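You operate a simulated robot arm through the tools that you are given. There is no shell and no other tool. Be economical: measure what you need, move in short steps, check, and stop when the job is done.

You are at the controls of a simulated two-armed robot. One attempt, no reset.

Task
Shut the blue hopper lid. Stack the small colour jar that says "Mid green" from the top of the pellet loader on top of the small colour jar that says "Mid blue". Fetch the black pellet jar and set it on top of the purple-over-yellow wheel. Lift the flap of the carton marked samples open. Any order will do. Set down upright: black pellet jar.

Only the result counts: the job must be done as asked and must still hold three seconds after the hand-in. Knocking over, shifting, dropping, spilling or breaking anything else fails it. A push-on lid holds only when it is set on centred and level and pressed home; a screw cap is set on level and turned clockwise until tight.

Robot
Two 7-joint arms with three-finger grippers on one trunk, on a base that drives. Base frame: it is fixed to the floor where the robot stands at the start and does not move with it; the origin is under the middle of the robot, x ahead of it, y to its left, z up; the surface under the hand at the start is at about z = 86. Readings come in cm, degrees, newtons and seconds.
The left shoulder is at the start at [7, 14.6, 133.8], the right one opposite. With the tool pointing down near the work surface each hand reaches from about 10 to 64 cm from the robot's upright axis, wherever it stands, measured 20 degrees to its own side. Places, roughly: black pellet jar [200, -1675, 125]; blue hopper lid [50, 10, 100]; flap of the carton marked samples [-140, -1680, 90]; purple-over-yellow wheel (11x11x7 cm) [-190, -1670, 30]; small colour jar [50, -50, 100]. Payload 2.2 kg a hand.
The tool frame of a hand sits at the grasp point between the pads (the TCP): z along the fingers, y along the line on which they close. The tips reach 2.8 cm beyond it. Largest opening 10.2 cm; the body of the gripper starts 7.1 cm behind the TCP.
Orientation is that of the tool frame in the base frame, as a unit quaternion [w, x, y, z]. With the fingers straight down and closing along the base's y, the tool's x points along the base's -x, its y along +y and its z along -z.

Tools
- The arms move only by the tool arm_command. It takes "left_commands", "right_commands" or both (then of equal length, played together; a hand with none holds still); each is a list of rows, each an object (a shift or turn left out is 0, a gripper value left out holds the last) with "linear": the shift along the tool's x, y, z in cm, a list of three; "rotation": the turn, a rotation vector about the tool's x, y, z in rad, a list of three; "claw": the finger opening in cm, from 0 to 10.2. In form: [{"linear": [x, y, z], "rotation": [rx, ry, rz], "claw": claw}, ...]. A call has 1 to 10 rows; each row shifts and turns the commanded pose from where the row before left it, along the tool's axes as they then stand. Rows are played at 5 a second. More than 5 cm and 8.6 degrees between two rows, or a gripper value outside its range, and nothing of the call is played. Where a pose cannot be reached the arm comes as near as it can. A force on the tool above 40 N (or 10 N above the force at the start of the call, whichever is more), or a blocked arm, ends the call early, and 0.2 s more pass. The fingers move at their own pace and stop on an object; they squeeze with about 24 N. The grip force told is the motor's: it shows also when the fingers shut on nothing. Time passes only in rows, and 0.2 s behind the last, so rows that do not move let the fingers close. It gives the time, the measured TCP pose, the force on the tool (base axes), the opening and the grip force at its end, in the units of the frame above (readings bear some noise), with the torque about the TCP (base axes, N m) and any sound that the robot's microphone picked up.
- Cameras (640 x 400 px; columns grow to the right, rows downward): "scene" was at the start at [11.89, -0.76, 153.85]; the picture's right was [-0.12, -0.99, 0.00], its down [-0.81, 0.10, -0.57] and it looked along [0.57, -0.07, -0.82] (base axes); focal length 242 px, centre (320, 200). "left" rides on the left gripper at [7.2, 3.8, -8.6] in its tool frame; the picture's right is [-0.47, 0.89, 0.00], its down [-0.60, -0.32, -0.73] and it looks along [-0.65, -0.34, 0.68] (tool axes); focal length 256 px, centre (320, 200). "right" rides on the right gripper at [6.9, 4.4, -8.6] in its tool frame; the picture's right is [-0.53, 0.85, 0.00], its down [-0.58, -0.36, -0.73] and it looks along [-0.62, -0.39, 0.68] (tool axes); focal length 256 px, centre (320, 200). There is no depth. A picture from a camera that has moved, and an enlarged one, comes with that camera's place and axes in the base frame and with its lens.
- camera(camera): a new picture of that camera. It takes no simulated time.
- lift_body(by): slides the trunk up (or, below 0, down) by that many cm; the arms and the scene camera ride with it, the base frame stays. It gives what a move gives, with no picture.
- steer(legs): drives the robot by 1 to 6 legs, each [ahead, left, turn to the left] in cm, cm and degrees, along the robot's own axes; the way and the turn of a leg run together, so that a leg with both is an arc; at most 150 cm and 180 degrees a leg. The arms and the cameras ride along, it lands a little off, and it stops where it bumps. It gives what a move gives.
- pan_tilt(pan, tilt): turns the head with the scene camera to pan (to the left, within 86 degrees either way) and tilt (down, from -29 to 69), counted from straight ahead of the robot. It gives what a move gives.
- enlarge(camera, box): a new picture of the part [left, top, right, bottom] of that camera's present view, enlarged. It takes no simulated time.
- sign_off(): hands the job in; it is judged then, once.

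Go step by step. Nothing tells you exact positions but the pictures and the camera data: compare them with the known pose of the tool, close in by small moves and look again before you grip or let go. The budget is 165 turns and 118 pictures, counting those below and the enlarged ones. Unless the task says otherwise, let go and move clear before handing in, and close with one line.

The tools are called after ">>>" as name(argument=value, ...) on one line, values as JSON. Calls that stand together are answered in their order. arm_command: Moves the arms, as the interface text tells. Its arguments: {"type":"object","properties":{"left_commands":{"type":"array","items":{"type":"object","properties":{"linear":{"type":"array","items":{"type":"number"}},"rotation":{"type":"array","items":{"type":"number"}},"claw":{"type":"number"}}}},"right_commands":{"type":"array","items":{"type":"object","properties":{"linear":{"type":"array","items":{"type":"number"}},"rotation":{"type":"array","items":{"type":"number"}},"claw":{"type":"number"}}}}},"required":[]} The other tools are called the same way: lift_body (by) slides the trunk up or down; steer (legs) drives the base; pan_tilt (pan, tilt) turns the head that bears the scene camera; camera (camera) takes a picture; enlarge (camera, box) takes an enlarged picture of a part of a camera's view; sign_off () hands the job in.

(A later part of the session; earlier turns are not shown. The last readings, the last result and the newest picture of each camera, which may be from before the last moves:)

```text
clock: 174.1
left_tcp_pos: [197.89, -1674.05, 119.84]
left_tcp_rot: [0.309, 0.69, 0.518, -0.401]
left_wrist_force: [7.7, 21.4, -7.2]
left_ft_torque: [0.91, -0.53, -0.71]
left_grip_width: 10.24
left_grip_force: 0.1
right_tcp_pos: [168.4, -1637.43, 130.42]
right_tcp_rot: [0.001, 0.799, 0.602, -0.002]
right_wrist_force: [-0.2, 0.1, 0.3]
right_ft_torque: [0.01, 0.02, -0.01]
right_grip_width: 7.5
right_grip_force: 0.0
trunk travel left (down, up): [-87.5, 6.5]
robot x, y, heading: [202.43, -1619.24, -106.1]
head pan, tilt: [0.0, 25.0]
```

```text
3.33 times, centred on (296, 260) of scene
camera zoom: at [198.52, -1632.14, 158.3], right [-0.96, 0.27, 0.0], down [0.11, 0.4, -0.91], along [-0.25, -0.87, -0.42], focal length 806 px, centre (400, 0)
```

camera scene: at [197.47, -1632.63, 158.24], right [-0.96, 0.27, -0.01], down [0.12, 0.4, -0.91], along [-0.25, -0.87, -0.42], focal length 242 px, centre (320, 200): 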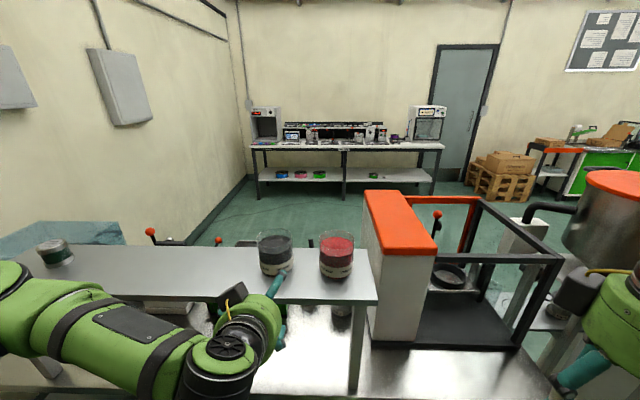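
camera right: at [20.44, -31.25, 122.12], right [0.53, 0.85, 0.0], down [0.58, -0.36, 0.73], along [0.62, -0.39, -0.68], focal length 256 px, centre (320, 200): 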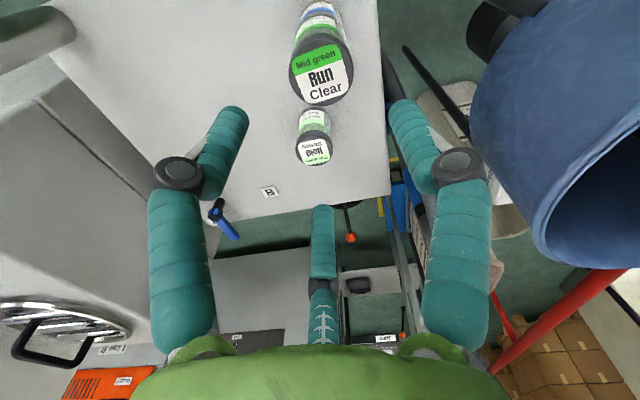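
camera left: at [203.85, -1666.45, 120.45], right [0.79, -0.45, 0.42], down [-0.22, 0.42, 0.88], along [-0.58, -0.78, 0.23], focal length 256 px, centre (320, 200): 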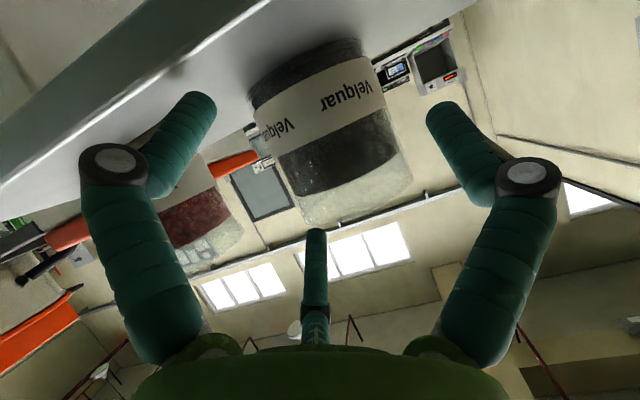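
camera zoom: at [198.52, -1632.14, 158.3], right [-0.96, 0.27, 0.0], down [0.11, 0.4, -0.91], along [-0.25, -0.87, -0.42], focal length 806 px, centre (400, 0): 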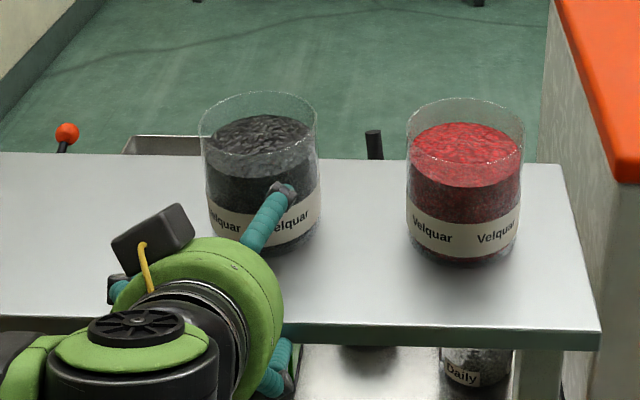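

Contact at 21 N on the shelf edge proves it: the hand really has three fingers, so the jar must be gripped from above. I'll back off, rise and turn the tool to vertical.

>>> arm_command(left_commands=[{"linear": [0.97, 0, -1.75]}, {"linear": [-3.5, 0, -1.93]}, {"linear": [-3.5, 0, -1.93]}, {"linear": [-3.5, 0, -1.93]}, {"linear": [-3.5, 0, -1.93]}, {"linear": [1.94, 0, -3.5]}, {"linear": [1.94, 0, -3.5]}, {}])

>>> arm_command(left_commands=[{"rotation": [0, 0.148, 0]}, {"rotation": [0, 0.148, 0]}, {"rotation": [0, 0.148, 0]}, {"rotation": [0, 0.148, 0]}, {"rotation": [0, 0.148, 0]}, {"rotation": [0, 0.148, 0]}, {"rotation": [0, 0.148, 0]}, {}, {}])

>>> pan_tilt(pan=0, tilt=55)

>>> camera(camera="scene")

```text
clock: 175.9
left_tcp_pos: [200.22, -1665.22, 135.95]
left_tcp_rot: [0.31, 0.688, 0.52, -0.401]
left_wrist_force: [0.5, -0.9, -0.1]
left_ft_torque: [-0.02, -0.04, 0.03]
left_grip_width: 10.23
left_grip_force: 0.1
right_tcp_pos: [168.18, -1638.01, 130.31]
right_tcp_rot: [0.0, 0.799, 0.602, -0.001]
right_wrist_force: [0.5, 0.5, -0.8]
right_ft_torque: [-0.01, -0.01, -0.04]
right_grip_width: 7.51
right_grip_force: 0.0
trunk travel left (down, up): [-87.5, 6.5]
robot x, y, heading: [202.2, -1619.44, -105.8]
head pan, tilt: [0.0, 25.0]
```

```text
clock: 177.9
left_tcp_pos: [200.23, -1665.17, 135.76]
left_tcp_rot: [0.012, 0.797, 0.604, -0.009]
left_wrist_force: [1.0, -0.5, -0.5]
left_ft_torque: [-0.02, 0.0, 0.02]
left_grip_width: 10.2
left_grip_force: 0.0
right_tcp_pos: [168.15, -1637.93, 130.41]
right_tcp_rot: [-0.001, 0.798, 0.602, -0.001]
right_wrist_force: [-0.2, 0.1, -0.4]
right_ft_torque: [0.01, 0.0, 0.0]
right_grip_width: 7.48
right_grip_force: 0.1
trunk travel left (down, up): [-87.5, 6.5]
robot x, y, heading: [202.24, -1619.46, -106.3]
head pan, tilt: [0.0, 25.0]
```

```text
clock: 178.8
left_tcp_pos: [200.26, -1665.07, 135.86]
left_tcp_rot: [0.013, 0.797, 0.604, -0.007]
left_wrist_force: [-0.5, 0.0, -0.1]
left_ft_torque: [0.0, 0.03, -0.01]
left_grip_width: 10.2
left_grip_force: 0.1
right_tcp_pos: [168.25, -1637.91, 130.38]
right_tcp_rot: [-0.001, 0.799, 0.602, -0.001]
right_wrist_force: [-0.5, -0.4, 0.6]
right_ft_torque: [0.02, 0.03, -0.01]
right_grip_width: 7.51
right_grip_force: 0.0
trunk travel left (down, up): [-87.5, 6.5]
robot x, y, heading: [202.5, -1619.21, -105.8]
head pan, tilt: [0.0, 55.0]
```

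```text
49 pictures are left
camera scene: at [198.77, -1630.94, 153.85], right [-0.96, 0.27, 0.0], down [0.22, 0.79, -0.57], along [-0.16, -0.55, -0.82], focal length 242 px, centre (320, 200)
```

scene: 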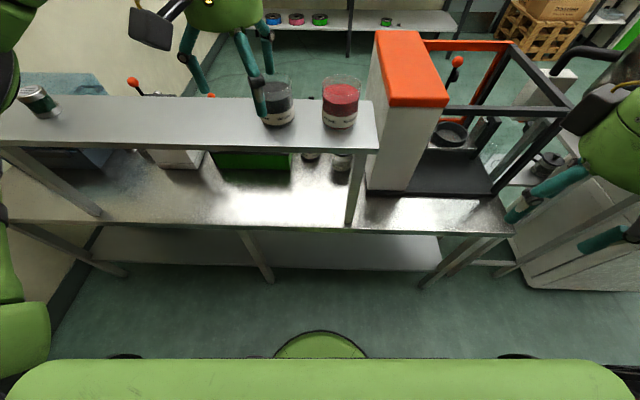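

The base has about 30 cm of room to the table. I'll tuck the right hand back and up, level the left tool, then roll 14 cm forward.

>>> arm_command(left_commands=[{"rotation": [0, 0.03, 0]}, {}, {}, {}], right_commands=[{"linear": [0, 0, -4]}, {"linear": [2, 0, -4]}, {"linear": [4, 0, 0]}, {}])

>>> steer(legs=[[14, 0, 0]])

>>> camera(camera="scene")

>>> camera(camera="left")

```text
clock: 179.8
left_tcp_pos: [200.16, -1665.18, 135.81]
left_tcp_rot: [0.004, 0.796, 0.605, 0.004]
left_wrist_force: [0.5, -0.3, -0.1]
left_ft_torque: [0.04, 0.01, 0.02]
left_grip_width: 10.21
left_grip_force: 0.0
right_tcp_pos: [169.71, -1632.07, 138.33]
right_tcp_rot: [0.0, 0.798, 0.602, -0.001]
right_wrist_force: [0.8, -0.3, 0.2]
right_ft_torque: [0.01, 0.0, 0.0]
right_grip_width: 7.5
right_grip_force: 0.2
trunk travel left (down, up): [-87.5, 6.5]
robot x, y, heading: [202.44, -1619.22, -105.9]
head pan, tilt: [0.0, 55.0]
```

```text
clock: 181.1
left_tcp_pos: [196.59, -1678.19, 136.04]
left_tcp_rot: [0.003, 0.797, 0.604, 0.002]
left_wrist_force: [-1.1, 0.2, 0.1]
left_ft_torque: [-0.03, -0.01, -0.01]
left_grip_width: 10.18
left_grip_force: 0.2
right_tcp_pos: [166.09, -1645.13, 138.36]
right_tcp_rot: [0.0, 0.798, 0.602, -0.001]
right_wrist_force: [0.1, 0.2, -0.6]
right_ft_torque: [-0.02, 0.01, 0.03]
right_grip_width: 7.49
right_grip_force: 0.0
trunk travel left (down, up): [-87.5, 6.5]
robot x, y, heading: [198.6, -1632.67, -106.2]
head pan, tilt: [0.0, 55.0]
```

```text
48 pictures are left
camera scene: at [195.06, -1643.89, 153.88], right [-0.96, 0.27, 0.0], down [0.22, 0.79, -0.58], along [-0.16, -0.55, -0.82], focal length 242 px, centre (320, 200)
```

scene: 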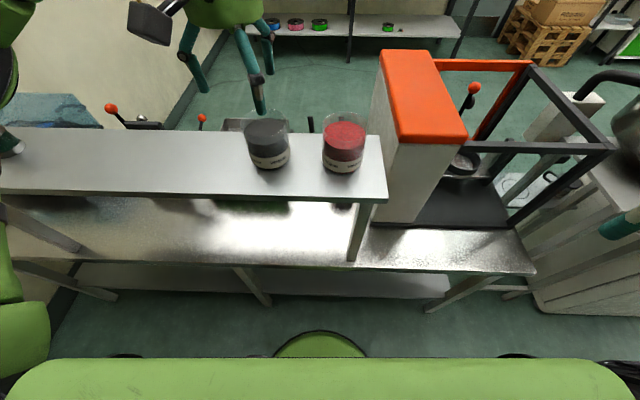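

```text
47 pictures are left
camera left: at [201.95, -1672.14, 144.63], right [0.73, -0.69, 0.01], down [-0.47, -0.49, 0.73], along [-0.5, -0.53, -0.68], focal length 256 px, centre (320, 200)
```

left: 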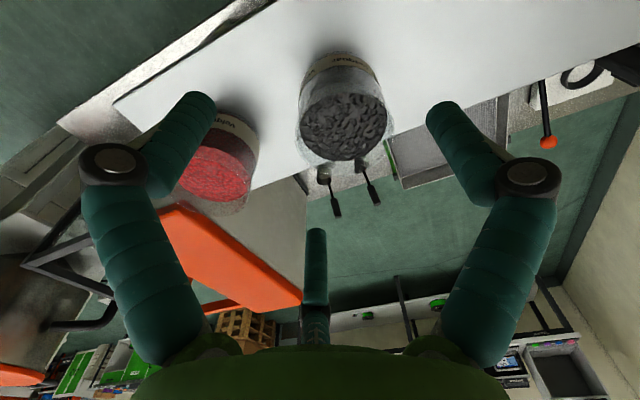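

The jar axis measures (194.8,-1683.2) again. I'll move the hand over it and lower until the tips are just above the rim.

>>> arm_command(left_commands=[{"linear": [-2.6, -0.18, 0]}, {"linear": [-2.6, -0.17, 0]}, {"linear": [0, 0, 3.5]}, {"linear": [0, 0, 3]}, {}, {}])

>>> camera(camera="left")

>>> enlarge(camera="scene", box=[170, 40, 394, 180])

```text
clock: 182.5
left_tcp_pos: [194.62, -1683.28, 129.39]
left_tcp_rot: [0.004, 0.797, 0.604, 0.003]
left_wrist_force: [-0.6, 0.9, -0.8]
left_ft_torque: [-0.02, -0.01, 0.01]
left_grip_width: 10.22
left_grip_force: 0.2
right_tcp_pos: [165.88, -1645.45, 138.32]
right_tcp_rot: [-0.001, 0.798, 0.602, 0.0]
right_wrist_force: [-0.9, 0.3, 0.2]
right_ft_torque: [0.0, -0.03, 0.01]
right_grip_width: 7.51
right_grip_force: 0.1
trunk travel left (down, up): [-87.5, 6.5]
robot x, y, heading: [198.63, -1632.46, -106.0]
head pan, tilt: [0.0, 55.0]
```

```text
46 pictures are left
camera left: at [200.0, -1677.39, 138.02], right [0.73, -0.69, 0.01], down [-0.48, -0.49, 0.73], along [-0.5, -0.53, -0.69], focal length 256 px, centre (320, 200)
```

left: 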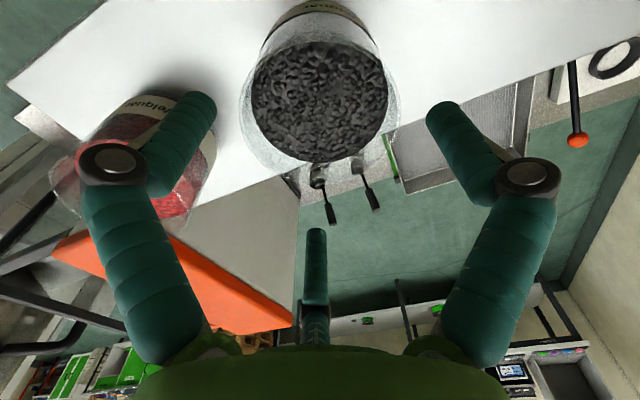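

```text
2.86 times, centred on (282, 110) of scene
camera zoom: at [194.92, -1644.26, 153.84], right [-0.96, 0.27, 0.0], down [0.23, 0.79, -0.57], along [-0.16, -0.55, -0.82], focal length 690 px, centre (429, 457)
```

zoom: 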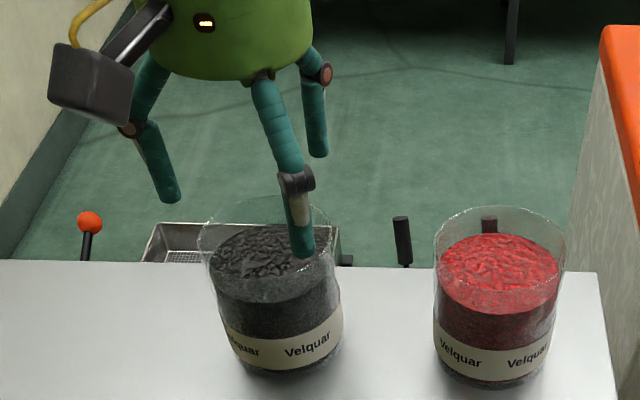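

The jar is about 9.1 cm wide, so the clearance is small, and it measures about 0.7 cm nearer than the hand. I'll correct and lower slightly, watching the force.

>>> arm_command(left_commands=[{"linear": [0.7, 0.2, 0]}, {}, {"linear": [0, 0, 1]}, {"linear": [0, 0, 0.7]}, {}])

>>> camera(camera="left")

>>> enlarge(camera="scene", box=[190, 60, 350, 160])

```text
clock: 183.7
left_tcp_pos: [194.97, -1682.77, 127.75]
left_tcp_rot: [0.003, 0.797, 0.604, 0.002]
left_wrist_force: [-0.5, -0.1, -0.4]
left_ft_torque: [0.01, 0.01, 0.03]
left_grip_width: 10.2
left_grip_force: 0.1
right_tcp_pos: [165.9, -1645.49, 138.36]
right_tcp_rot: [0.001, 0.799, 0.602, -0.001]
right_wrist_force: [0.4, -0.4, 0.1]
right_ft_torque: [-0.01, -0.03, 0.01]
right_grip_width: 7.5
right_grip_force: 0.0
trunk travel left (down, up): [-87.5, 6.5]
robot x, y, heading: [198.9, -1632.57, -106.3]
head pan, tilt: [0.0, 55.0]
```

```text
44 pictures are left
camera left: at [200.49, -1676.71, 136.35], right [0.73, -0.69, 0.01], down [-0.48, -0.49, 0.73], along [-0.5, -0.53, -0.69], focal length 256 px, centre (320, 200)
```

left: 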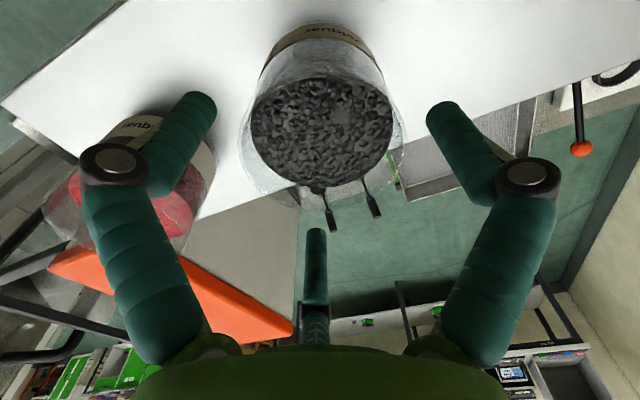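

```text
4.00 times, centred on (270, 110) of scene
camera zoom: at [194.94, -1644.25, 153.84], right [-0.96, 0.27, 0.0], down [0.23, 0.79, -0.57], along [-0.16, -0.55, -0.82], focal length 967 px, centre (520, 560)
```

zoom: 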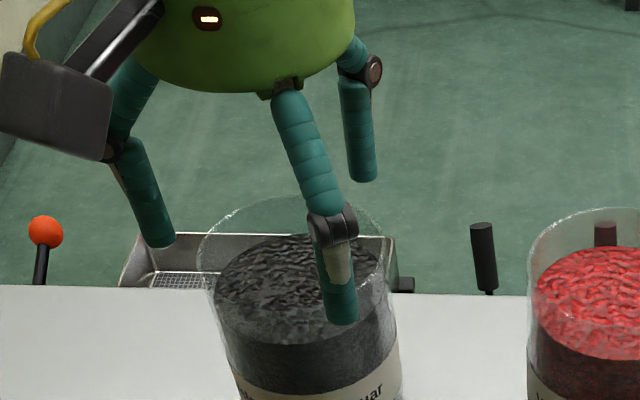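

The fingers look evenly spaced around the rim. I'll lower slowly past the rim.

>>> arm_command(left_commands=[{"linear": [0, 0, 0.4]}, {"linear": [0, 0, 0.4]}, {"linear": [0, 0, 0.4]}, {"linear": [0, 0, 0.4]}, {}])

>>> camera(camera="left")

```text
clock: 184.9
left_tcp_pos: [195.08, -1682.72, 126.07]
left_tcp_rot: [0.003, 0.797, 0.604, 0.004]
left_wrist_force: [-0.1, 0.7, -0.6]
left_ft_torque: [0.02, -0.03, -0.03]
left_grip_width: 10.21
left_grip_force: 0.1
right_tcp_pos: [165.87, -1645.41, 138.29]
right_tcp_rot: [0.0, 0.798, 0.603, 0.0]
right_wrist_force: [-0.2, -0.6, 0.0]
right_ft_torque: [-0.03, 0.0, -0.02]
right_grip_width: 7.5
right_grip_force: 0.1
trunk travel left (down, up): [-87.5, 6.5]
robot x, y, heading: [198.51, -1632.92, -106.0]
head pan, tilt: [0.0, 55.0]
```

```text
42 pictures are left
camera left: at [200.57, -1676.75, 134.66], right [0.73, -0.69, 0.01], down [-0.48, -0.49, 0.73], along [-0.5, -0.53, -0.69], focal length 256 px, centre (320, 200)
```

left: 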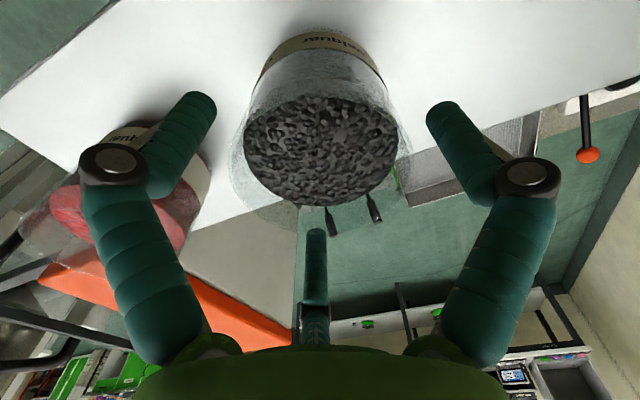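

It's clear, with no force. I'll continue down to grip height and close.

>>> arm_command(left_commands=[{"linear": [0, 0, 0.8]}, {"linear": [0, 0, 0.8]}, {"linear": [0, 0, 0.8]}, {"linear": [0, 0, 0.8]}, {"linear": [0, 0, 0.8]}, {"linear": [0, 0, 0.6]}, {}, {"claw": 7.5}, {"claw": 7.5}, {"claw": 7.5}])

>>> camera(camera="left")

```text
clock: 187.1
left_tcp_pos: [195.27, -1682.69, 121.48]
left_tcp_rot: [0.003, 0.797, 0.604, 0.002]
left_wrist_force: [-1.6, -2.6, 6.6]
left_ft_torque: [0.04, 0.39, 0.09]
left_grip_width: 8.34
left_grip_force: 23.8
right_tcp_pos: [165.86, -1645.37, 138.38]
right_tcp_rot: [0.0, 0.799, 0.602, -0.001]
right_wrist_force: [-0.1, 0.3, -0.9]
right_ft_torque: [-0.03, -0.02, 0.0]
right_grip_width: 7.5
right_grip_force: 0.0
trunk travel left (down, up): [-87.5, 6.5]
robot x, y, heading: [198.9, -1632.58, -106.0]
head pan, tilt: [0.0, 55.0]
```

```text
41 pictures are left
camera left: at [200.63, -1676.77, 130.16], right [0.73, -0.69, 0.01], down [-0.47, -0.49, 0.73], along [-0.5, -0.53, -0.68], focal length 256 px, centre (320, 200)
```

left: 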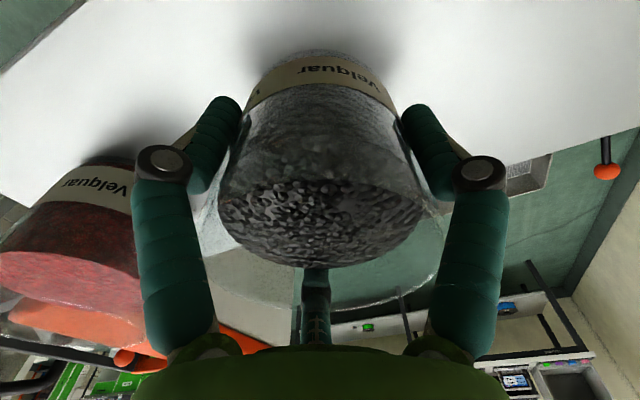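

Gripped at 8.34 cm. I'll lift gently and check.

>>> arm_command(left_commands=[{"linear": [0, 0, -0.5]}, {"linear": [0, 0, -1]}, {"linear": [0, 0, -2]}, {"linear": [0, 0, -3]}, {"linear": [0, 0, -3]}, {"linear": [0, 0, -3]}, {}, {}])

>>> enlarge(camera="scene", box=[170, 20, 394, 160])

```text
clock: 188.9
left_tcp_pos: [194.95, -1682.86, 133.83]
left_tcp_rot: [0.003, 0.797, 0.604, 0.003]
left_wrist_force: [-0.6, 0.4, -3.3]
left_ft_torque: [-0.05, -0.02, 0.07]
left_grip_width: 8.29
left_grip_force: 24.1
right_tcp_pos: [165.83, -1645.54, 138.46]
right_tcp_rot: [0.0, 0.799, 0.602, -0.002]
right_wrist_force: [0.2, -0.4, -0.8]
right_ft_torque: [0.02, 0.0, -0.02]
right_grip_width: 7.52
right_grip_force: 0.0
trunk travel left (down, up): [-87.5, 6.5]
robot x, y, heading: [198.66, -1632.76, -106.0]
head pan, tilt: [0.0, 55.0]
```

```text
2.86 times, centred on (282, 90) of scene
camera zoom: at [194.95, -1644.42, 153.83], right [-0.96, 0.27, 0.0], down [0.23, 0.79, -0.57], along [-0.16, -0.55, -0.82], focal length 690 px, centre (429, 514)
```

zoom: 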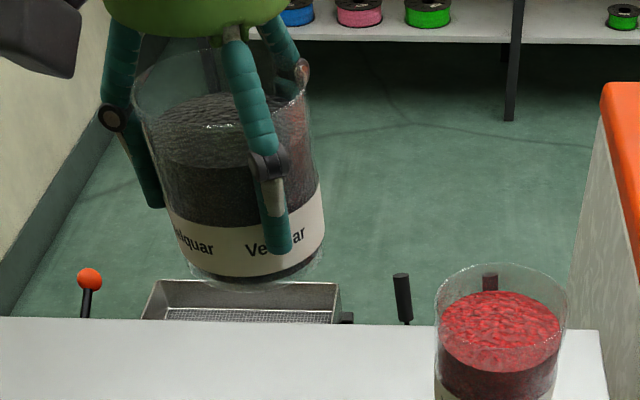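

The jar is held upright. The work side of the grey table is its south side. I'll raise the trunk, back out, turn to face west, and go along the north of the cabinet before strafing through the gap.

>>> lift_body(by=6)

>>> steer(legs=[[-45, -25, 0], [0, 0, -92], [110, 15, 0], [105, 0, 0]])

>>> pan_tilt(pan=60, tilt=35)

>>> camera(camera="scene")

```text
clock: 189.9
left_tcp_pos: [195.03, -1682.81, 139.82]
left_tcp_rot: [0.003, 0.797, 0.604, 0.003]
left_wrist_force: [0.1, 0.1, -2.3]
left_ft_torque: [0.04, -0.01, -0.01]
left_grip_width: 8.3
left_grip_force: 23.9
right_tcp_pos: [165.96, -1645.49, 144.26]
right_tcp_rot: [-0.001, 0.799, 0.601, -0.001]
right_wrist_force: [-0.3, -0.5, 0.0]
right_ft_torque: [0.02, 0.03, -0.06]
right_grip_width: 7.5
right_grip_force: 0.0
trunk travel left (down, up): [-93.5, 0.5]
robot x, y, heading: [198.88, -1632.74, -105.8]
head pan, tilt: [0.0, 55.0]
```

```text
clock: 207.2
left_tcp_pos: [-71.95, -1525.69, 139.8]
left_tcp_rot: [0.005, 0.989, -0.148, 0.0]
left_wrist_force: [0.5, -0.8, -3.0]
left_ft_torque: [0.01, 0.02, 0.03]
left_grip_width: 8.23
left_grip_force: 24.0
right_tcp_pos: [-33.84, -1497.58, 144.25]
right_tcp_rot: [-0.001, 0.989, -0.151, 0.0]
right_wrist_force: [0.3, -0.2, -0.4]
right_ft_torque: [-0.03, 0.05, 0.0]
right_grip_width: 7.48
right_grip_force: 0.1
trunk travel left (down, up): [-93.5, 0.5]
robot x, y, heading: [-21.94, -1530.48, 163.0]
head pan, tilt: [0.0, 55.0]
```

```text
clock: 208.5
left_tcp_pos: [-72.04, -1525.69, 139.82]
left_tcp_rot: [0.004, 0.989, -0.149, 0.0]
left_wrist_force: [-0.3, -0.3, -2.7]
left_ft_torque: [0.01, -0.01, 0.0]
left_grip_width: 8.25
left_grip_force: 23.8
right_tcp_pos: [-34.09, -1497.54, 144.33]
right_tcp_rot: [0.0, 0.989, -0.151, 0.0]
right_wrist_force: [-0.4, -0.2, 0.1]
right_ft_torque: [-0.01, 0.02, 0.0]
right_grip_width: 7.49
right_grip_force: 0.0
trunk travel left (down, up): [-93.5, 0.5]
robot x, y, heading: [-22.28, -1530.43, 162.5]
head pan, tilt: [60.0, 35.0]
```

```text
39 pictures are left
camera scene: at [-33.53, -1534.79, 162.66], right [-0.68, 0.74, 0.0], down [0.42, 0.39, -0.82], along [-0.6, -0.56, -0.57], focal length 242 px, centre (320, 200)
```

scene: 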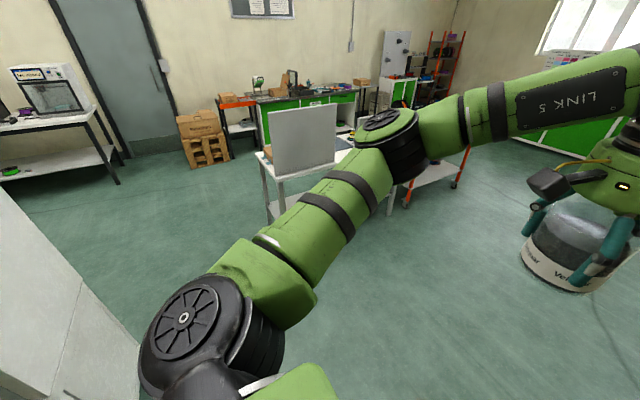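

The way south is open between the table end and the cabinet. I'll strafe left through the gap.

>>> steer(legs=[[0, 130, 0], [0, 120, 0]])

>>> pan_tilt(pan=-35, tilt=35)

>>> camera(camera="scene")

```text
clock: 220.7
left_tcp_pos: [-144.74, -1764.75, 139.79]
left_tcp_rot: [0.005, 0.99, -0.142, 0.001]
left_wrist_force: [0.4, 0.2, -2.1]
left_ft_torque: [-0.03, 0.02, 0.0]
left_grip_width: 8.24
left_grip_force: 24.3
right_tcp_pos: [-107.17, -1736.23, 144.31]
right_tcp_rot: [0.0, 0.989, -0.146, -0.001]
right_wrist_force: [-0.3, 0.8, 0.4]
right_ft_torque: [-0.01, 0.01, 0.04]
right_grip_width: 7.52
right_grip_force: 0.0
trunk travel left (down, up): [-93.5, 0.5]
robot x, y, heading: [-95.06, -1769.2, 163.3]
head pan, tilt: [60.0, 35.0]
```

```text
clock: 222.4
left_tcp_pos: [-144.87, -1764.94, 139.81]
left_tcp_rot: [0.005, 0.99, -0.143, 0.001]
left_wrist_force: [-0.5, -0.1, -3.6]
left_ft_torque: [-0.01, -0.04, -0.01]
left_grip_width: 8.24
left_grip_force: 24.0
right_tcp_pos: [-107.1, -1736.33, 144.39]
right_tcp_rot: [-0.001, 0.989, -0.145, -0.001]
right_wrist_force: [-1.1, 0.2, -0.3]
right_ft_torque: [-0.03, 0.0, -0.02]
right_grip_width: 7.51
right_grip_force: 0.1
trunk travel left (down, up): [-93.5, 0.5]
robot x, y, heading: [-94.56, -1769.09, 163.4]
head pan, tilt: [-35.0, 35.0]
```

```text
38 pictures are left
camera scene: at [-105.33, -1760.66, 162.66], right [0.78, 0.62, 0.0], down [0.36, -0.45, -0.82], along [-0.51, 0.64, -0.57], focal length 242 px, centre (320, 200)
```

scene: 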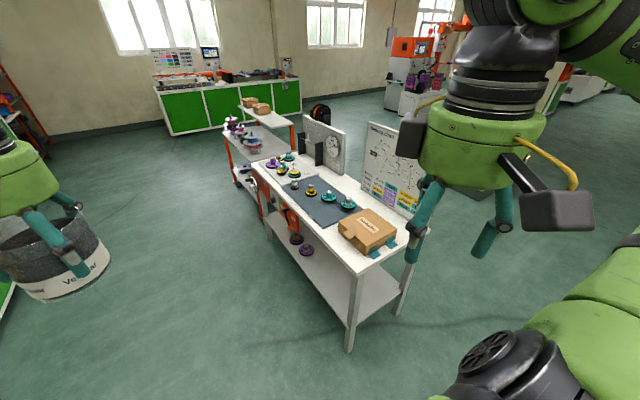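

The table's work side is in view, with the carton on its east end and the spools on the lower shelf near the south edge. I'll zoom on both.

>>> enlarge(camera="scene", box=[240, 160, 368, 290])

>>> enlarge(camera="scene", box=[270, 225, 334, 265])

>>> enlarge(camera="scene", box=[320, 195, 416, 265])

```text
3.08 times, centred on (304, 225) of scene
camera zoom: at [-105.33, -1760.66, 162.66], right [0.78, 0.62, 0.0], down [0.36, -0.45, -0.82], along [-0.51, 0.64, -0.57], focal length 744 px, centre (369, 123)
```

zoom: 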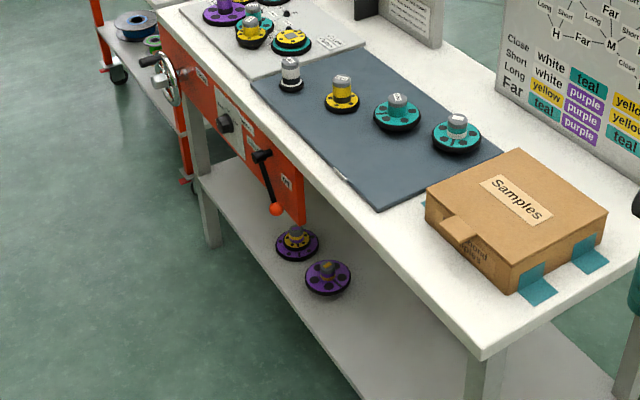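

```text
10.00 times, centred on (302, 245) of scene
camera zoom: at [-105.33, -1760.66, 162.66], right [0.78, 0.62, 0.0], down [0.36, -0.45, -0.82], along [-0.51, 0.64, -0.57], focal length 2417 px, centre (500, -250)
```

zoom: 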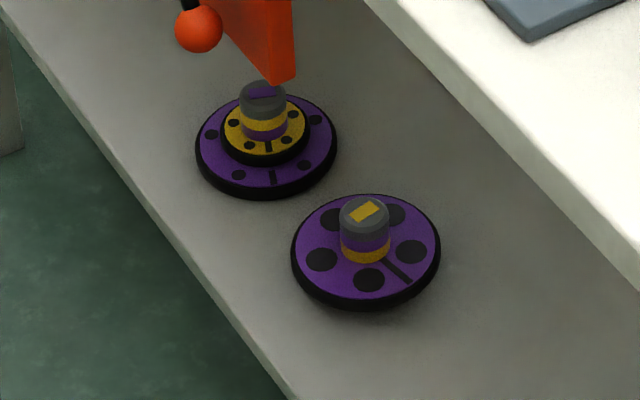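

```text
5.71 times, centred on (368, 230) of scene
camera zoom: at [-105.33, -1760.66, 162.66], right [0.78, 0.62, 0.0], down [0.36, -0.45, -0.82], along [-0.51, 0.64, -0.57], focal length 1381 px, centre (46, 29)
```

zoom: 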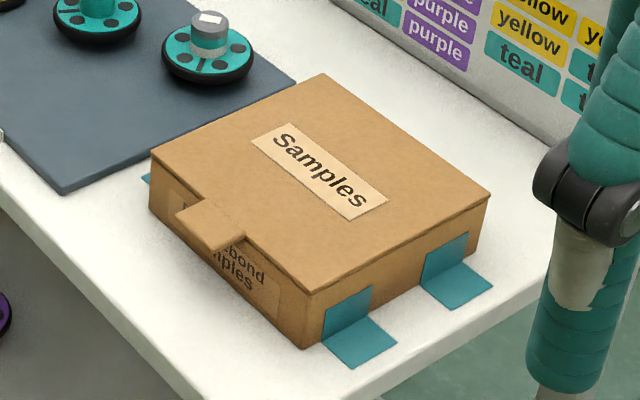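

Wheel by the east side shows a purple disc and band over yellow — that's the purple-over-yellow wheel, at about (-191,-1669). I'll turn to face the table, back off for room, and lower the trunk so the hand can slide in under the table top.

>>> steer(legs=[[0, 0, -88.5], [-25, 0, 0]])

>>> lift_body(by=-93)

>>> pan_tilt(pan=20, tilt=15)

>>> camera(camera="scene")

```text
clock: 227.9
left_tcp_pos: [-97.86, -1742.23, 139.59]
left_tcp_rot: [-0.005, -0.606, 0.796, 0.003]
left_wrist_force: [0.4, 0.4, -3.8]
left_ft_torque: [-0.04, 0.0, -0.01]
left_grip_width: 8.21
left_grip_force: 24.0
right_tcp_pos: [-68.67, -1779.4, 144.24]
right_tcp_rot: [-0.001, -0.604, 0.797, -0.001]
right_wrist_force: [0.2, 0.2, 0.3]
right_ft_torque: [-0.07, 0.0, 0.01]
right_grip_width: 7.48
right_grip_force: 0.1
trunk travel left (down, up): [-93.5, 0.5]
robot x, y, heading: [-101.79, -1792.73, 74.3]
head pan, tilt: [-35.0, 35.0]
```

```text
refused: -93 is not a number from -40 to 40
```

```text
clock: 229.2
left_tcp_pos: [-98.12, -1742.75, 139.76]
left_tcp_rot: [-0.003, -0.605, 0.796, 0.002]
left_wrist_force: [-0.9, 0.0, -2.6]
left_ft_torque: [-0.02, -0.01, -0.01]
left_grip_width: 8.22
left_grip_force: 23.8
right_tcp_pos: [-68.77, -1779.9, 144.39]
right_tcp_rot: [0.001, -0.604, 0.797, -0.001]
right_wrist_force: [-0.5, -0.2, 0.3]
right_ft_torque: [0.01, 0.01, 0.0]
right_grip_width: 7.51
right_grip_force: 0.0
trunk travel left (down, up): [-93.5, 0.5]
robot x, y, heading: [-101.52, -1792.98, 74.5]
head pan, tilt: [20.0, 15.0]
```

```text
34 pictures are left
camera scene: at [-101.0, -1778.54, 165.85], right [1.0, 0.07, 0.0], down [0.02, -0.26, -0.97], along [-0.07, 0.96, -0.26], focal length 242 px, centre (320, 200)
```

scene: 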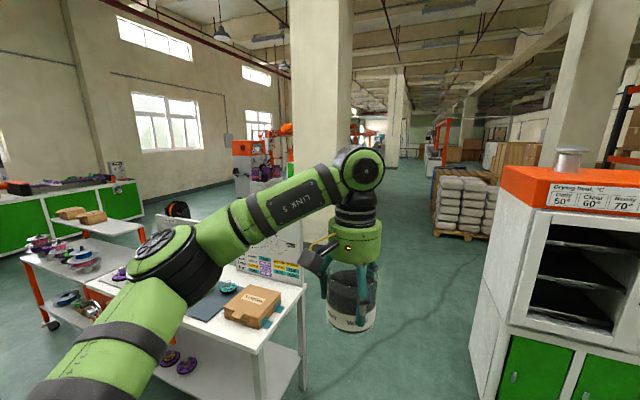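

The trunk moves at most 40 cm a call, so I'll lower it in three steps.

>>> lift_body(by=-40)

>>> lift_body(by=-40)

>>> lift_body(by=-13)

>>> pan_tilt(pan=40, tilt=10)

>>> camera(camera="scene")

```text
clock: 233.0
left_tcp_pos: [-98.11, -1742.75, 99.8]
left_tcp_rot: [-0.004, -0.606, 0.795, 0.004]
left_wrist_force: [0.7, 0.3, -3.6]
left_ft_torque: [0.01, -0.01, -0.01]
left_grip_width: 8.19
left_grip_force: 24.1
right_tcp_pos: [-68.91, -1780.14, 104.35]
right_tcp_rot: [0.0, -0.603, 0.797, -0.001]
right_wrist_force: [-1.2, 0.5, -1.8]
right_ft_torque: [-0.02, -0.02, 0.0]
right_grip_width: 7.48
right_grip_force: 0.1
trunk travel left (down, up): [-53.5, 40.5]
robot x, y, heading: [-101.43, -1792.73, 74.6]
head pan, tilt: [20.0, 15.0]
```

```text
clock: 236.8
left_tcp_pos: [-98.16, -1742.93, 59.87]
left_tcp_rot: [-0.004, -0.606, 0.795, 0.002]
left_wrist_force: [-0.2, 0.4, -3.6]
left_ft_torque: [0.01, 0.01, 0.03]
left_grip_width: 8.18
left_grip_force: 24.0
right_tcp_pos: [-68.76, -1779.96, 64.33]
right_tcp_rot: [0.0, -0.603, 0.797, -0.001]
right_wrist_force: [0.5, -0.2, 0.4]
right_ft_torque: [-0.01, 0.02, -0.01]
right_grip_width: 7.49
right_grip_force: 0.0
trunk travel left (down, up): [-13.5, 80.5]
robot x, y, heading: [-101.12, -1792.84, 74.5]
head pan, tilt: [20.0, 15.0]
```

```text
clock: 238.4
left_tcp_pos: [-98.08, -1742.84, 46.84]
left_tcp_rot: [-0.003, -0.606, 0.795, 0.003]
left_wrist_force: [0.0, 0.4, -3.4]
left_ft_torque: [-0.01, -0.02, -0.01]
left_grip_width: 8.23
left_grip_force: 23.7
right_tcp_pos: [-68.88, -1779.89, 51.41]
right_tcp_rot: [0.001, -0.604, 0.797, -0.001]
right_wrist_force: [0.2, 1.4, -0.5]
right_ft_torque: [0.02, 0.0, -0.03]
right_grip_width: 7.51
right_grip_force: 0.2
trunk travel left (down, up): [-0.5, 93.5]
robot x, y, heading: [-101.33, -1793.22, 74.2]
head pan, tilt: [20.0, 15.0]
```

```text
clock: 239.3
left_tcp_pos: [-98.14, -1742.74, 46.82]
left_tcp_rot: [-0.004, -0.606, 0.795, 0.003]
left_wrist_force: [-0.3, 0.6, -1.7]
left_ft_torque: [0.0, 0.01, -0.01]
left_grip_width: 8.21
left_grip_force: 23.7
right_tcp_pos: [-68.79, -1779.95, 51.3]
right_tcp_rot: [0.0, -0.604, 0.797, -0.001]
right_wrist_force: [-0.9, -0.3, 0.0]
right_ft_torque: [-0.01, -0.02, 0.0]
right_grip_width: 7.5
right_grip_force: 0.1
trunk travel left (down, up): [-0.5, 93.5]
robot x, y, heading: [-101.71, -1793.0, 74.2]
head pan, tilt: [40.0, 10.0]
```

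```text
33 pictures are left
camera scene: at [-104.17, -1779.51, 73.67], right [0.91, 0.41, 0.0], down [0.07, -0.16, -0.98], along [-0.4, 0.9, -0.17], focal length 242 px, centre (320, 200)
```

scene: 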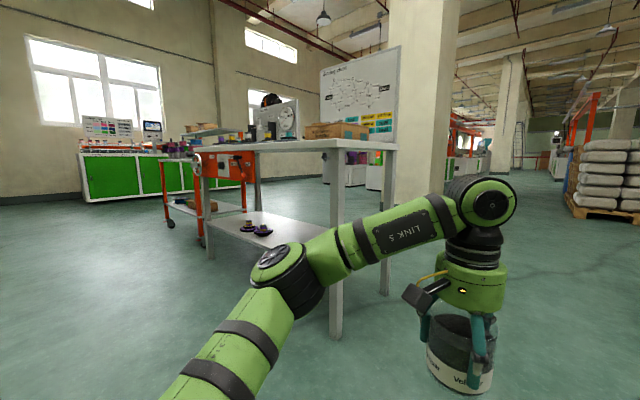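

The view under the table is clear now. I'll zoom in on the wheels, panel and shelf.

>>> enlarge(camera="scene", box=[180, 130, 356, 240])

```text
3.64 times, centred on (268, 185) of scene
camera zoom: at [-104.17, -1779.51, 73.67], right [0.91, 0.41, 0.0], down [0.07, -0.16, -0.98], along [-0.4, 0.9, -0.17], focal length 879 px, centre (509, 254)
```

zoom: 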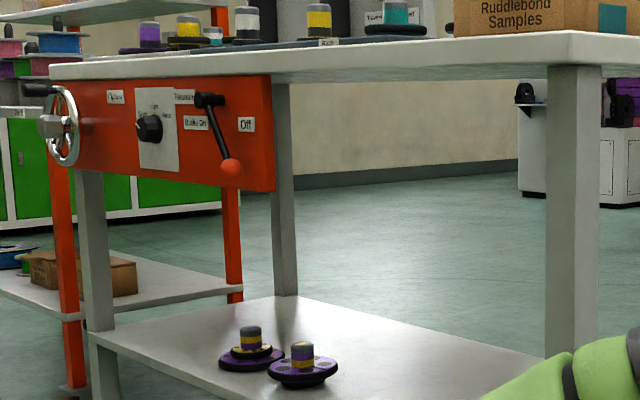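

The wheel's hub top is at about (-190,-1669, 35), 13 cm in from the front edge. The orange panel's bottom is at z≈62 and starts 50 cm from the table's east end. I'll lower the hand a little, strafe left, enter east of the panel, then slide west under the table.

>>> arm_command(left_commands=[{"linear": [0, 0, 1.6]}, {"linear": [0, 0, 1.6]}, {}])

>>> steer(legs=[[0, 81, 0.6]])

>>> pan_tilt(pan=15, tilt=15)

>>> camera(camera="scene")

```text
clock: 240.1
left_tcp_pos: [-98.14, -1742.87, 43.63]
left_tcp_rot: [-0.004, -0.607, 0.795, 0.002]
left_wrist_force: [-0.4, -0.1, -3.4]
left_ft_torque: [-0.02, -0.04, -0.01]
left_grip_width: 8.2
left_grip_force: 24.0
right_tcp_pos: [-68.78, -1779.97, 51.35]
right_tcp_rot: [0.001, -0.605, 0.797, -0.001]
right_wrist_force: [1.0, 0.2, -0.4]
right_ft_torque: [0.01, 0.0, 0.01]
right_grip_width: 7.5
right_grip_force: 0.1
trunk travel left (down, up): [-0.5, 93.5]
robot x, y, heading: [-101.43, -1792.64, 74.2]
head pan, tilt: [40.0, 10.0]
```

```text
clock: 244.4
left_tcp_pos: [-175.61, -1721.36, 43.55]
left_tcp_rot: [-0.003, -0.607, 0.795, 0.003]
left_wrist_force: [0.0, 0.1, -3.8]
left_ft_torque: [0.01, 0.03, -0.01]
left_grip_width: 8.19
left_grip_force: 24.3
right_tcp_pos: [-146.22, -1758.18, 51.32]
right_tcp_rot: [0.0, -0.606, 0.796, 0.0]
right_wrist_force: [-0.2, -0.1, 0.0]
right_ft_torque: [0.0, 0.02, 0.03]
right_grip_width: 7.5
right_grip_force: 0.0
trunk travel left (down, up): [-0.5, 93.5]
robot x, y, heading: [-178.64, -1771.33, 74.4]
head pan, tilt: [40.0, 10.0]
```

```text
clock: 245.2
left_tcp_pos: [-175.49, -1721.27, 43.72]
left_tcp_rot: [-0.003, -0.607, 0.794, 0.003]
left_wrist_force: [0.9, 0.0, -2.8]
left_ft_torque: [0.02, -0.04, -0.02]
left_grip_width: 8.2
left_grip_force: 23.7
right_tcp_pos: [-146.06, -1758.44, 51.33]
right_tcp_rot: [0.0, -0.605, 0.796, -0.002]
right_wrist_force: [1.0, 0.6, -0.2]
right_ft_torque: [-0.01, 0.03, -0.02]
right_grip_width: 7.49
right_grip_force: 0.2
trunk travel left (down, up): [-0.5, 93.5]
robot x, y, heading: [-178.91, -1771.83, 74.5]
head pan, tilt: [15.0, 15.0]
```

```text
31 pictures are left
camera scene: at [-177.55, -1757.09, 72.86], right [1.0, -0.01, 0.0], down [0.0, -0.26, -0.97], along [0.01, 0.97, -0.26], focal length 242 px, centre (320, 200)
```

scene: 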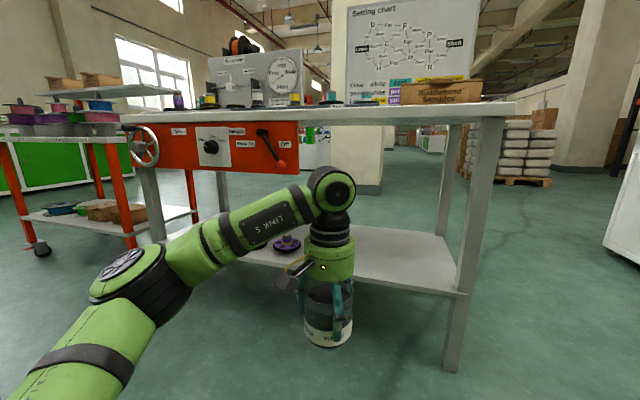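

The joint lines up east of the panel and the elbow is well below it. I'll roll forward under the table.

>>> steer(legs=[[30, 0, 0], [16, 0, 0.4]])

>>> camera(camera="scene")

>>> camera(camera="left")

```text
clock: 248.3
left_tcp_pos: [-163.78, -1677.22, 43.63]
left_tcp_rot: [-0.002, -0.609, 0.793, 0.003]
left_wrist_force: [0.2, -0.5, -2.9]
left_ft_torque: [-0.03, 0.03, -0.02]
left_grip_width: 8.19
left_grip_force: 24.5
right_tcp_pos: [-134.06, -1714.03, 51.25]
right_tcp_rot: [0.002, -0.607, 0.795, -0.001]
right_wrist_force: [1.2, 1.3, 0.0]
right_ft_torque: [0.0, -0.01, -0.01]
right_grip_width: 7.53
right_grip_force: 0.0
trunk travel left (down, up): [-0.5, 93.5]
robot x, y, heading: [-166.58, -1727.49, 74.7]
head pan, tilt: [15.0, 15.0]
```

```text
30 pictures are left
camera scene: at [-165.48, -1712.97, 72.86], right [1.0, 0.0, 0.0], down [0.0, -0.26, -0.97], along [0.0, 0.97, -0.26], focal length 242 px, centre (320, 200)
```

scene: 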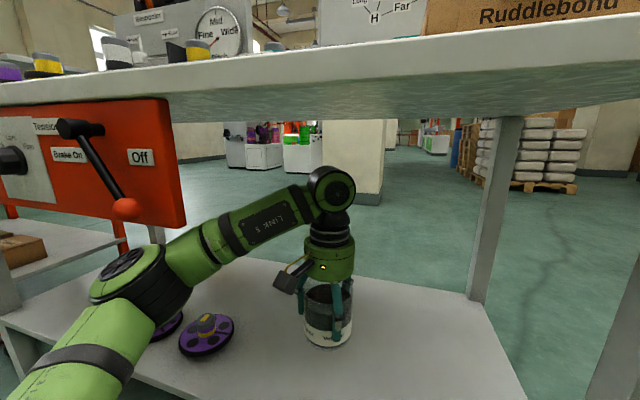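

```text
29 pictures are left
camera left: at [-169.25, -1683.14, 52.3], right [-0.74, 0.68, 0.01], down [0.47, 0.5, 0.73], along [0.49, 0.54, -0.69], focal length 256 px, centre (320, 200)
```

left: 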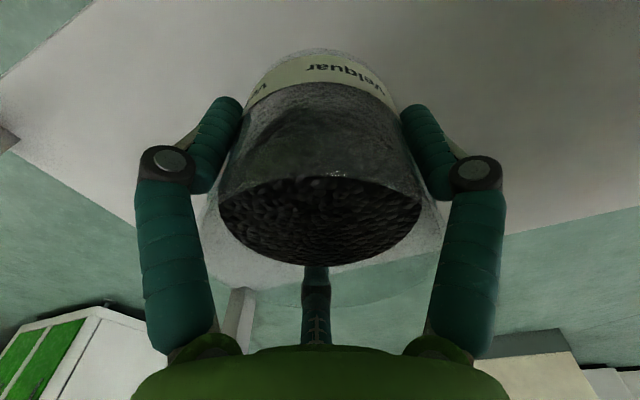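

The wheel is in plain view now, left of the hand. I'll zoom for its exact centre before sliding over.

>>> enlarge(camera="scene", box=[160, 290, 256, 350])

```text
6.67 times, centred on (208, 320) of scene
camera zoom: at [-165.48, -1712.97, 72.86], right [1.0, 0.0, 0.0], down [0.0, -0.26, -0.97], along [0.0, 0.97, -0.26], focal length 1611 px, centre (1067, -600)
```

zoom: 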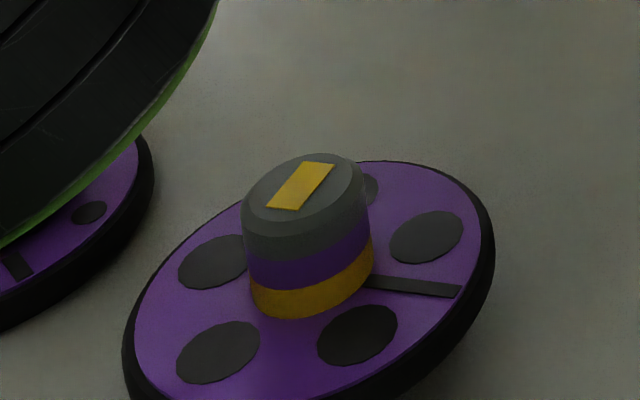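

The hub centre is (-190.1,-1669.1) with its top near z 35. I'll slide the base 27.5 cm left, keeping the jar about 3 cm above.

>>> steer(legs=[[0.9, 27.5, 0]])

>>> camera(camera="scene")

>>> camera(camera="left")

```text
clock: 250.2
left_tcp_pos: [-190.28, -1668.99, 43.44]
left_tcp_rot: [-0.003, -0.611, 0.791, 0.002]
left_wrist_force: [0.4, 0.2, -2.7]
left_ft_torque: [0.01, -0.03, -0.02]
left_grip_width: 8.19
left_grip_force: 24.6
right_tcp_pos: [-160.42, -1705.76, 51.4]
right_tcp_rot: [0.0, -0.609, 0.793, -0.002]
right_wrist_force: [-0.6, -0.7, 0.0]
right_ft_torque: [0.02, 0.0, -0.03]
right_grip_width: 7.5
right_grip_force: 0.1
trunk travel left (down, up): [-0.5, 93.5]
robot x, y, heading: [-192.82, -1719.53, 75.3]
head pan, tilt: [15.0, 15.0]
```

```text
27 pictures are left
camera scene: at [-191.94, -1704.79, 72.82], right [1.0, 0.0, 0.0], down [0.0, -0.26, -0.97], along [0.0, 0.97, -0.26], focal length 242 px, centre (320, 200)
```

scene: 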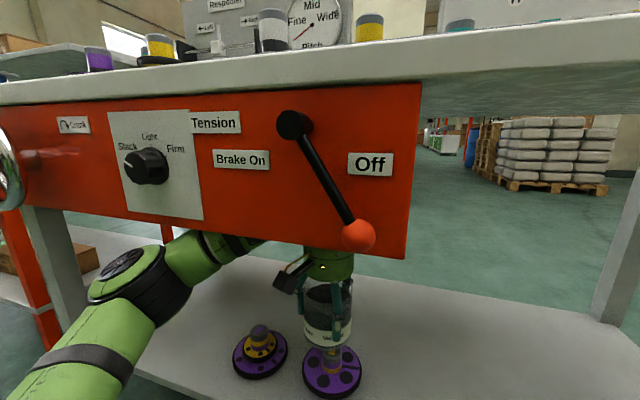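

```text
26 pictures are left
camera left: at [-195.85, -1674.99, 52.17], right [-0.74, 0.67, 0.0], down [0.46, 0.51, 0.73], along [0.49, 0.54, -0.69], focal length 256 px, centre (320, 200)
```

left: 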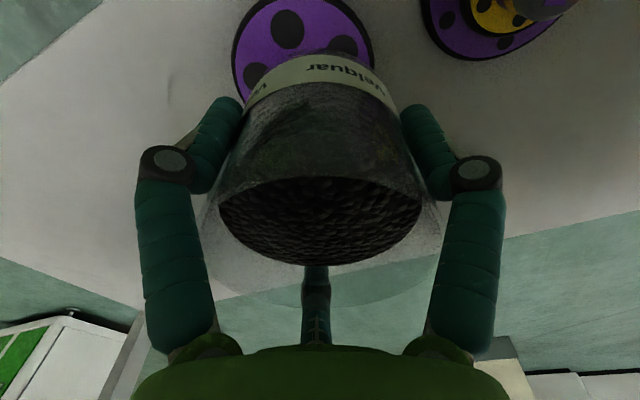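

The jar is over the wheel but looks slightly off. I'll zoom in from both cameras to refine.

>>> enlarge(camera="left", box=[200, 0, 420, 110])

>>> enlarge(camera="scene", box=[264, 260, 400, 400])

```text
2.91 times, centred on (310, 55) of left
camera zoom: at [-195.85, -1674.99, 52.17], right [-0.74, 0.67, 0.0], down [0.46, 0.51, 0.73], along [0.49, 0.54, -0.69], focal length 745 px, centre (349, 622)
```

zoom: 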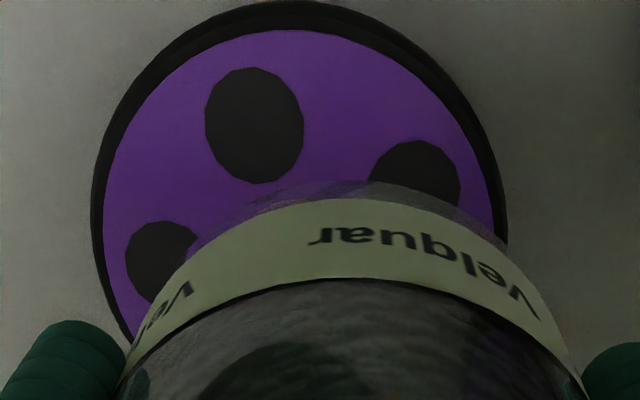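

```text
2.86 times, centred on (332, 330) of scene
camera zoom: at [-191.94, -1704.79, 72.82], right [1.0, 0.0, 0.0], down [0.0, -0.26, -0.97], along [0.0, 0.97, -0.26], focal length 690 px, centre (286, -171)
```

zoom: 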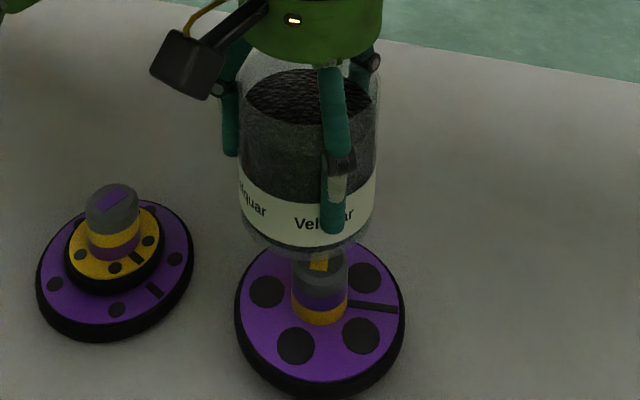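

Both views agree that the wheel is (+0.7,-0.85) cm from the jar axis. I'll shift the hand by that and lower 2 cm.

>>> arm_command(left_commands=[{"linear": [0.65, -0.89, 0]}, {}, {"linear": [0, 0, 0.7]}, {"linear": [0, 0, 0.7]}, {"linear": [0, 0, 0.6]}, {}, {}])

>>> enlarge(camera="scene", box=[264, 260, 400, 400])

```text
clock: 251.8
left_tcp_pos: [-189.67, -1669.84, 41.6]
left_tcp_rot: [-0.003, -0.611, 0.791, 0.003]
left_wrist_force: [0.6, 0.0, -2.7]
left_ft_torque: [0.0, 0.01, -0.02]
left_grip_width: 8.17
left_grip_force: 24.3
right_tcp_pos: [-160.42, -1705.89, 51.33]
right_tcp_rot: [0.001, -0.609, 0.793, -0.001]
right_wrist_force: [-0.7, 0.0, 0.1]
right_ft_torque: [0.02, 0.02, 0.05]
right_grip_width: 7.49
right_grip_force: 0.1
trunk travel left (down, up): [-0.5, 93.5]
robot x, y, heading: [-192.79, -1719.25, 75.1]
head pan, tilt: [15.0, 15.0]
```

```text
2.86 times, centred on (332, 330) of scene
camera zoom: at [-191.87, -1704.93, 72.86], right [1.0, 0.0, 0.0], down [0.0, -0.26, -0.97], along [0.0, 0.97, -0.26], focal length 690 px, centre (286, -171)
```

zoom: 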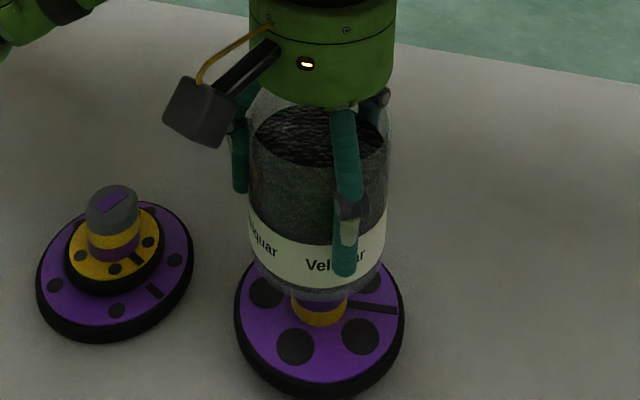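

It's laterally centred now. I'll lower in small steps until contact.

>>> arm_command(left_commands=[{"linear": [0, 0, 0.3]}, {"linear": [0, 0, 0.3]}, {"linear": [0, 0, 0.3]}, {}])

>>> enlarge(camera="scene", box=[280, 290, 376, 350])

```text
clock: 252.8
left_tcp_pos: [-189.67, -1669.93, 40.8]
left_tcp_rot: [-0.003, -0.611, 0.791, 0.003]
left_wrist_force: [-0.5, 0.5, -3.9]
left_ft_torque: [-0.02, -0.02, -0.02]
left_grip_width: 8.15
left_grip_force: 23.9
right_tcp_pos: [-160.42, -1705.71, 51.24]
right_tcp_rot: [0.0, -0.609, 0.793, 0.0]
right_wrist_force: [-0.1, -0.4, 0.3]
right_ft_torque: [0.03, -0.05, 0.02]
right_grip_width: 7.5
right_grip_force: 0.0
trunk travel left (down, up): [-0.5, 93.5]
robot x, y, heading: [-193.0, -1719.21, 75.3]
head pan, tilt: [15.0, 15.0]
```

```text
6.67 times, centred on (328, 320) of scene
camera zoom: at [-191.87, -1704.93, 72.86], right [1.0, 0.0, 0.0], down [0.0, -0.26, -0.97], along [0.0, 0.97, -0.26], focal length 1611 px, centre (267, -600)
```

zoom: 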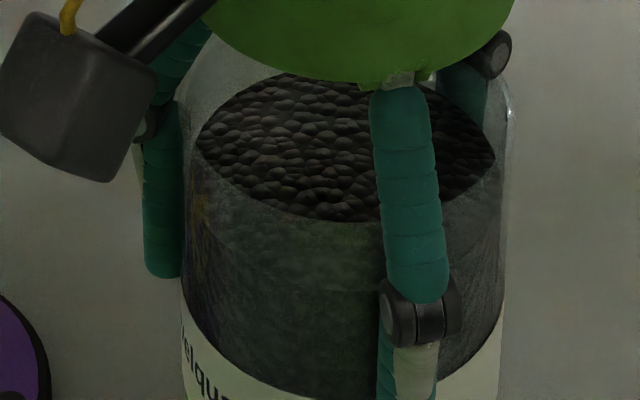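

>>> arm_command(left_commands=[{"linear": [0, 0, 0.3]}, {"linear": [0, 0, 0.3]}, {}])

```text
clock: 253.7
left_tcp_pos: [-189.65, -1669.97, 40.49]
left_tcp_rot: [-0.001, -0.612, 0.791, 0.004]
left_wrist_force: [-4.3, -0.6, 14.7]
left_ft_torque: [-0.22, -0.05, -0.04]
left_grip_width: 8.19
left_grip_force: 23.9
right_tcp_pos: [-160.44, -1706.04, 51.29]
right_tcp_rot: [0.002, -0.608, 0.794, 0.0]
right_wrist_force: [0.6, -0.8, -0.1]
right_ft_torque: [-0.03, -0.02, 0.0]
right_grip_width: 7.48
right_grip_force: 0.2
trunk travel left (down, up): [-0.5, 93.5]
robot x, y, heading: [-192.76, -1719.27, 75.1]
head pan, tilt: [15.0, 15.0]
```

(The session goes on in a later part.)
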